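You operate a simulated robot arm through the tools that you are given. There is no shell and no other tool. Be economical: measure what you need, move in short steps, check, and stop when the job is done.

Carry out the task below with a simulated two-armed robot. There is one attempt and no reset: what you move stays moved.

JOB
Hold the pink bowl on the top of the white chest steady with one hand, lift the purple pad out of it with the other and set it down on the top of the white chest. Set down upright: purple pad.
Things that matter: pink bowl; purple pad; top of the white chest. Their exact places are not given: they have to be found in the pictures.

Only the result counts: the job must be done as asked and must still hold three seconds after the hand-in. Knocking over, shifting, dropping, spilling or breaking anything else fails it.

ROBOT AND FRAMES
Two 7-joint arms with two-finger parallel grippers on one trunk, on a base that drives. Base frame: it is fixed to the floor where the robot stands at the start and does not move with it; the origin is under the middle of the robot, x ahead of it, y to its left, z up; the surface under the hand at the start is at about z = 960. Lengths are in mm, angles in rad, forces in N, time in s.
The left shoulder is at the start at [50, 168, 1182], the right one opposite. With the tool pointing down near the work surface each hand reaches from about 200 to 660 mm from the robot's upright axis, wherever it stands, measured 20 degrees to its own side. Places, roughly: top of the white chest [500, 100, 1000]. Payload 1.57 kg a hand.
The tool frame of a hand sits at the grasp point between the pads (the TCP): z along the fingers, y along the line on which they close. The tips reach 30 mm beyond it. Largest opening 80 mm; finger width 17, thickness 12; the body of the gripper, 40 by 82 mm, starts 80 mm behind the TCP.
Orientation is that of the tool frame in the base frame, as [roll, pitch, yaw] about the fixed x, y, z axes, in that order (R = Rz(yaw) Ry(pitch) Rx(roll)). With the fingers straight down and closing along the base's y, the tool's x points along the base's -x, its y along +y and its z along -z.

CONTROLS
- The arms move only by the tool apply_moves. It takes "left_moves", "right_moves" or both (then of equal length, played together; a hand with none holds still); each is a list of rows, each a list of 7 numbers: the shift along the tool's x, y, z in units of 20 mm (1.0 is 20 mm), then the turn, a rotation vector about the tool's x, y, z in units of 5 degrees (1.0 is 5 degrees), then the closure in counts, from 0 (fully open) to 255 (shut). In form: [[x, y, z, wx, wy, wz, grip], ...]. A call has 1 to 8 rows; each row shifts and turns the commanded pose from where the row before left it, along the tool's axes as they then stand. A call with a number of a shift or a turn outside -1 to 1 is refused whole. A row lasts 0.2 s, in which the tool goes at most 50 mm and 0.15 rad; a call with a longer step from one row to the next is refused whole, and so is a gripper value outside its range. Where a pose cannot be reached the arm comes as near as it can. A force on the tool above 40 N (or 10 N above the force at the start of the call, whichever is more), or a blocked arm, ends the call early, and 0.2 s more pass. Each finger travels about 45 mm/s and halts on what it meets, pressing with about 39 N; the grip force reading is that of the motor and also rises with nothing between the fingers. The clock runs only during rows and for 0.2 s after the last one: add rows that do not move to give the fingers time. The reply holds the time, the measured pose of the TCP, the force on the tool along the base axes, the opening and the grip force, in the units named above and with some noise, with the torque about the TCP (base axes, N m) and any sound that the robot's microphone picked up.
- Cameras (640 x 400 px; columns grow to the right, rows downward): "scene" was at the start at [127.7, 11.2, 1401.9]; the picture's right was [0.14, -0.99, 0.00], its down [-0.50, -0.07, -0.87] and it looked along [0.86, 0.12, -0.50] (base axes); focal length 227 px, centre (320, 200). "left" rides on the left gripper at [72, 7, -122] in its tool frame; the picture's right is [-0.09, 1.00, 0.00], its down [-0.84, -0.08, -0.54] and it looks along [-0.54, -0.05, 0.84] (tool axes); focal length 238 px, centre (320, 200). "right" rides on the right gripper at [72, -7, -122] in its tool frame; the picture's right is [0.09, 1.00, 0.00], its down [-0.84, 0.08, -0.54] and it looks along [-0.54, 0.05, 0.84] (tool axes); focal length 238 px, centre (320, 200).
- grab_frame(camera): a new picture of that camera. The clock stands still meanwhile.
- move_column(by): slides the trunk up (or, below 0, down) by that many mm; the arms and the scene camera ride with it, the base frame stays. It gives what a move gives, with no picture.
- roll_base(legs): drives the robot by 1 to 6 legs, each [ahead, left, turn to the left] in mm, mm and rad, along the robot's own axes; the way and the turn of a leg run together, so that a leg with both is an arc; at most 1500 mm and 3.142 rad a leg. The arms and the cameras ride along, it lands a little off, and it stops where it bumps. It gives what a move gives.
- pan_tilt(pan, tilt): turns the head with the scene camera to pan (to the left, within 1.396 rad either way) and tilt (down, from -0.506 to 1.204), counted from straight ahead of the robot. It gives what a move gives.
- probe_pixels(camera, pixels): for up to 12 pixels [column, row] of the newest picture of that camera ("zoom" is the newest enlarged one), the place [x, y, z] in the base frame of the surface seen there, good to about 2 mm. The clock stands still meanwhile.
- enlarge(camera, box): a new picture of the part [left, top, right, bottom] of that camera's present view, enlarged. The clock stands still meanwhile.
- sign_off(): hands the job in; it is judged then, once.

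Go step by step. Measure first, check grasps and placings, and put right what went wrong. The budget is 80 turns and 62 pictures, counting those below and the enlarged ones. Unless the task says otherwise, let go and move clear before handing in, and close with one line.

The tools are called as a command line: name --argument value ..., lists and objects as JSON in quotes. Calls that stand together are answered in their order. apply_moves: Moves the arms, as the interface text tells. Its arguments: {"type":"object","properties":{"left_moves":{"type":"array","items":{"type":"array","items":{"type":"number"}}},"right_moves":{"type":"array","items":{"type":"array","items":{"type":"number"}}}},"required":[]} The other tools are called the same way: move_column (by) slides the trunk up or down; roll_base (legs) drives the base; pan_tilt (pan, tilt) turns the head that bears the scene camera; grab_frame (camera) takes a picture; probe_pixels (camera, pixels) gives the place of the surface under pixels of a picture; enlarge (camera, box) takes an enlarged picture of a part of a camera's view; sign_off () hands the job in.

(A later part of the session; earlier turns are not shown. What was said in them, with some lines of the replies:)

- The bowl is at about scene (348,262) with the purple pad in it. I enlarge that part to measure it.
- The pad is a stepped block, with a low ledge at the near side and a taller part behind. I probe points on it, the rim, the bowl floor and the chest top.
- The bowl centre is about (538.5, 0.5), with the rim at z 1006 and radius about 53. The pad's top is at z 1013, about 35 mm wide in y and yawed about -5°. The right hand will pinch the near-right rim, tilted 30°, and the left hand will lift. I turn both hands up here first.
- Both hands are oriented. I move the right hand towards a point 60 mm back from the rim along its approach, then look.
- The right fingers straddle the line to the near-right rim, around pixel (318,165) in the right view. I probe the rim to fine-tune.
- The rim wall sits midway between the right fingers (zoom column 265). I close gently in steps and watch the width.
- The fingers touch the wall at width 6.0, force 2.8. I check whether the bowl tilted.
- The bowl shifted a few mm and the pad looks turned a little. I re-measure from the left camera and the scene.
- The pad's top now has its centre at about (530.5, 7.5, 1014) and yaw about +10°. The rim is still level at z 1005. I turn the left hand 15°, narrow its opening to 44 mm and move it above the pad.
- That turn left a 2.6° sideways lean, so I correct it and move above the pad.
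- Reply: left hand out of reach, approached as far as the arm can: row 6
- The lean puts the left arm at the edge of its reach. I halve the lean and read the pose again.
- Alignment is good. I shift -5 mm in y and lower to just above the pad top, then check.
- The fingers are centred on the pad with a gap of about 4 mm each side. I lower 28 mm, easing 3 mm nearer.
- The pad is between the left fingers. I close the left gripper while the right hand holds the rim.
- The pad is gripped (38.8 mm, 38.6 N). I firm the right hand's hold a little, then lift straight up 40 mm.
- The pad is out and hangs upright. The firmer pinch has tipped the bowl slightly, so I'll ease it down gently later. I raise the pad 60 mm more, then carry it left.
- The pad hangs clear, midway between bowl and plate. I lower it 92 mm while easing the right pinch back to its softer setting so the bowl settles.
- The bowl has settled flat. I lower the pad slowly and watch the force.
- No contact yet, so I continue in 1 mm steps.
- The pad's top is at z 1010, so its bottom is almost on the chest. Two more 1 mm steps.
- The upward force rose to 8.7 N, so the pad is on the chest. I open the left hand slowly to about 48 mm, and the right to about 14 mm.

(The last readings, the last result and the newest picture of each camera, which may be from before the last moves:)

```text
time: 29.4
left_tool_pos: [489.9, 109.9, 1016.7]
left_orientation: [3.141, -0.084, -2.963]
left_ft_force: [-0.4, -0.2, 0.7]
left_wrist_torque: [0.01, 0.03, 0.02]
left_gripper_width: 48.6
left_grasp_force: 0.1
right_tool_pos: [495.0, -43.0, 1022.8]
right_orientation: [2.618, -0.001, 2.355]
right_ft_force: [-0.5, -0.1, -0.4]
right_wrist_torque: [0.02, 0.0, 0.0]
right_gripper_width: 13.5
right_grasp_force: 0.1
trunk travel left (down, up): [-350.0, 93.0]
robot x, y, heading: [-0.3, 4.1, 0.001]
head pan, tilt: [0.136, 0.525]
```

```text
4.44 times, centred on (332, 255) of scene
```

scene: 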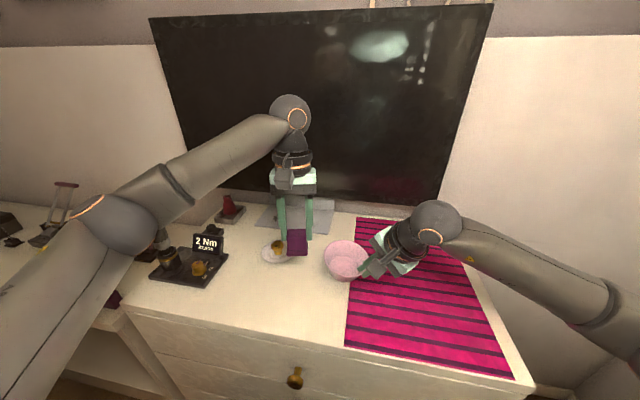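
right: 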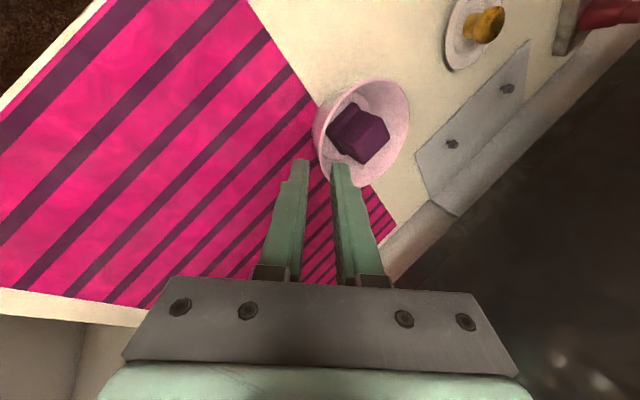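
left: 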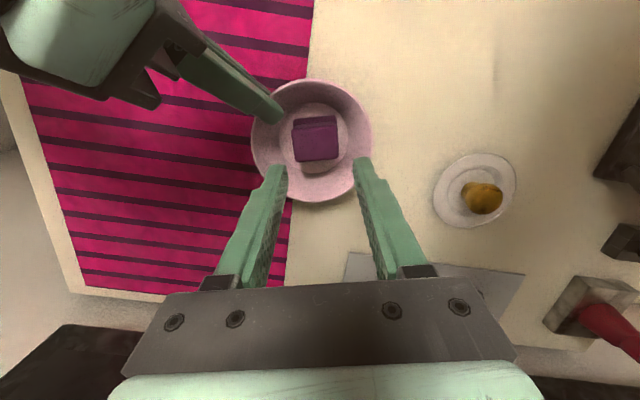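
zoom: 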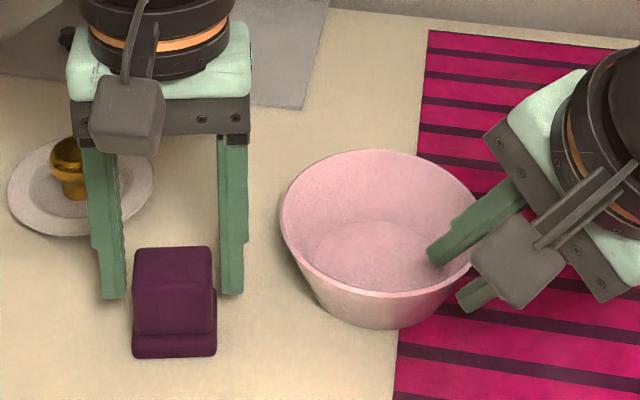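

The pad stands upright, free of the left fingers, and the right fingers clear the wall on both sides. I withdraw both hands.

apply_moves --left_moves '[[0.02, 0, -0.4, 0, 0, 0, 100], [0.04, 0, -0.7, 0, 0, 0, 100], [0.06, 0, -0.9, 0, 0, 0, 100], [0.06, 0, -0.9, 0, 0, 0, 100], [0.06, 0, -0.9, 0, 0, 0, 100], [0.06, 0, -0.9, 0, 0, 0, 100], [0, 0, 0, 0, 0, 0, 100]]' --right_moves '[[0, 0, -0.4, 0, 0, 0, 212], [0, 0, -0.7, 0, 0, 0, 212], [0, 0, -0.9, 0, 0, 0, 212], [0, 0, -0.9, 0, 0, 0, 212], [0, 0, -0.9, 0, 0, 0, 212], [0, 0, -0.9, 0, 0, 0, 212], [0, 0, 0, 0, 0, 0, 212]]'

grab_frame --camera "scene"

```text
time: 31.0
left_tool_pos: [492.0, 110.5, 1109.3]
left_orientation: [-3.141, -0.082, -2.964]
left_ft_force: [0.6, -0.2, 0.4]
left_wrist_torque: [-0.03, -0.03, 0.04]
left_gripper_width: 48.6
left_grasp_force: 0.1
right_tool_pos: [462.6, -77.6, 1104.7]
right_orientation: [2.618, 0.0, 2.358]
right_ft_force: [-0.7, 0.4, 0.6]
right_wrist_torque: [0.0, 0.04, 0.0]
right_gripper_width: 13.7
right_grasp_force: 0.0
trunk travel left (down, up): [-350.0, 93.0]
robot x, y, heading: [-4.5, 1.1, 0.002]
head pan, tilt: [0.136, 0.525]
```

```text
29 pictures are left
```

scene: 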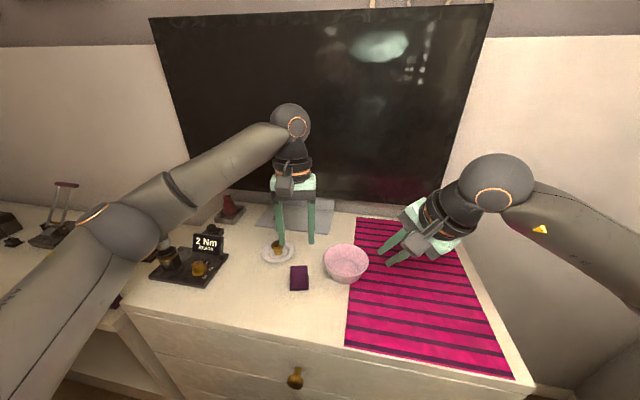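

The pad stands upright on the chest at scene pixel (299,278), the bowl is flat at (346,263), and both hands are clear. I hand in.

sign_off

```text
The job is handed in.
```

The purple pad is out of the pink bowl and standing upright on top of the white chest, with both hands clear. The bowl slid a few mm and briefly tipped in the right hand's grip, then settled flat again.
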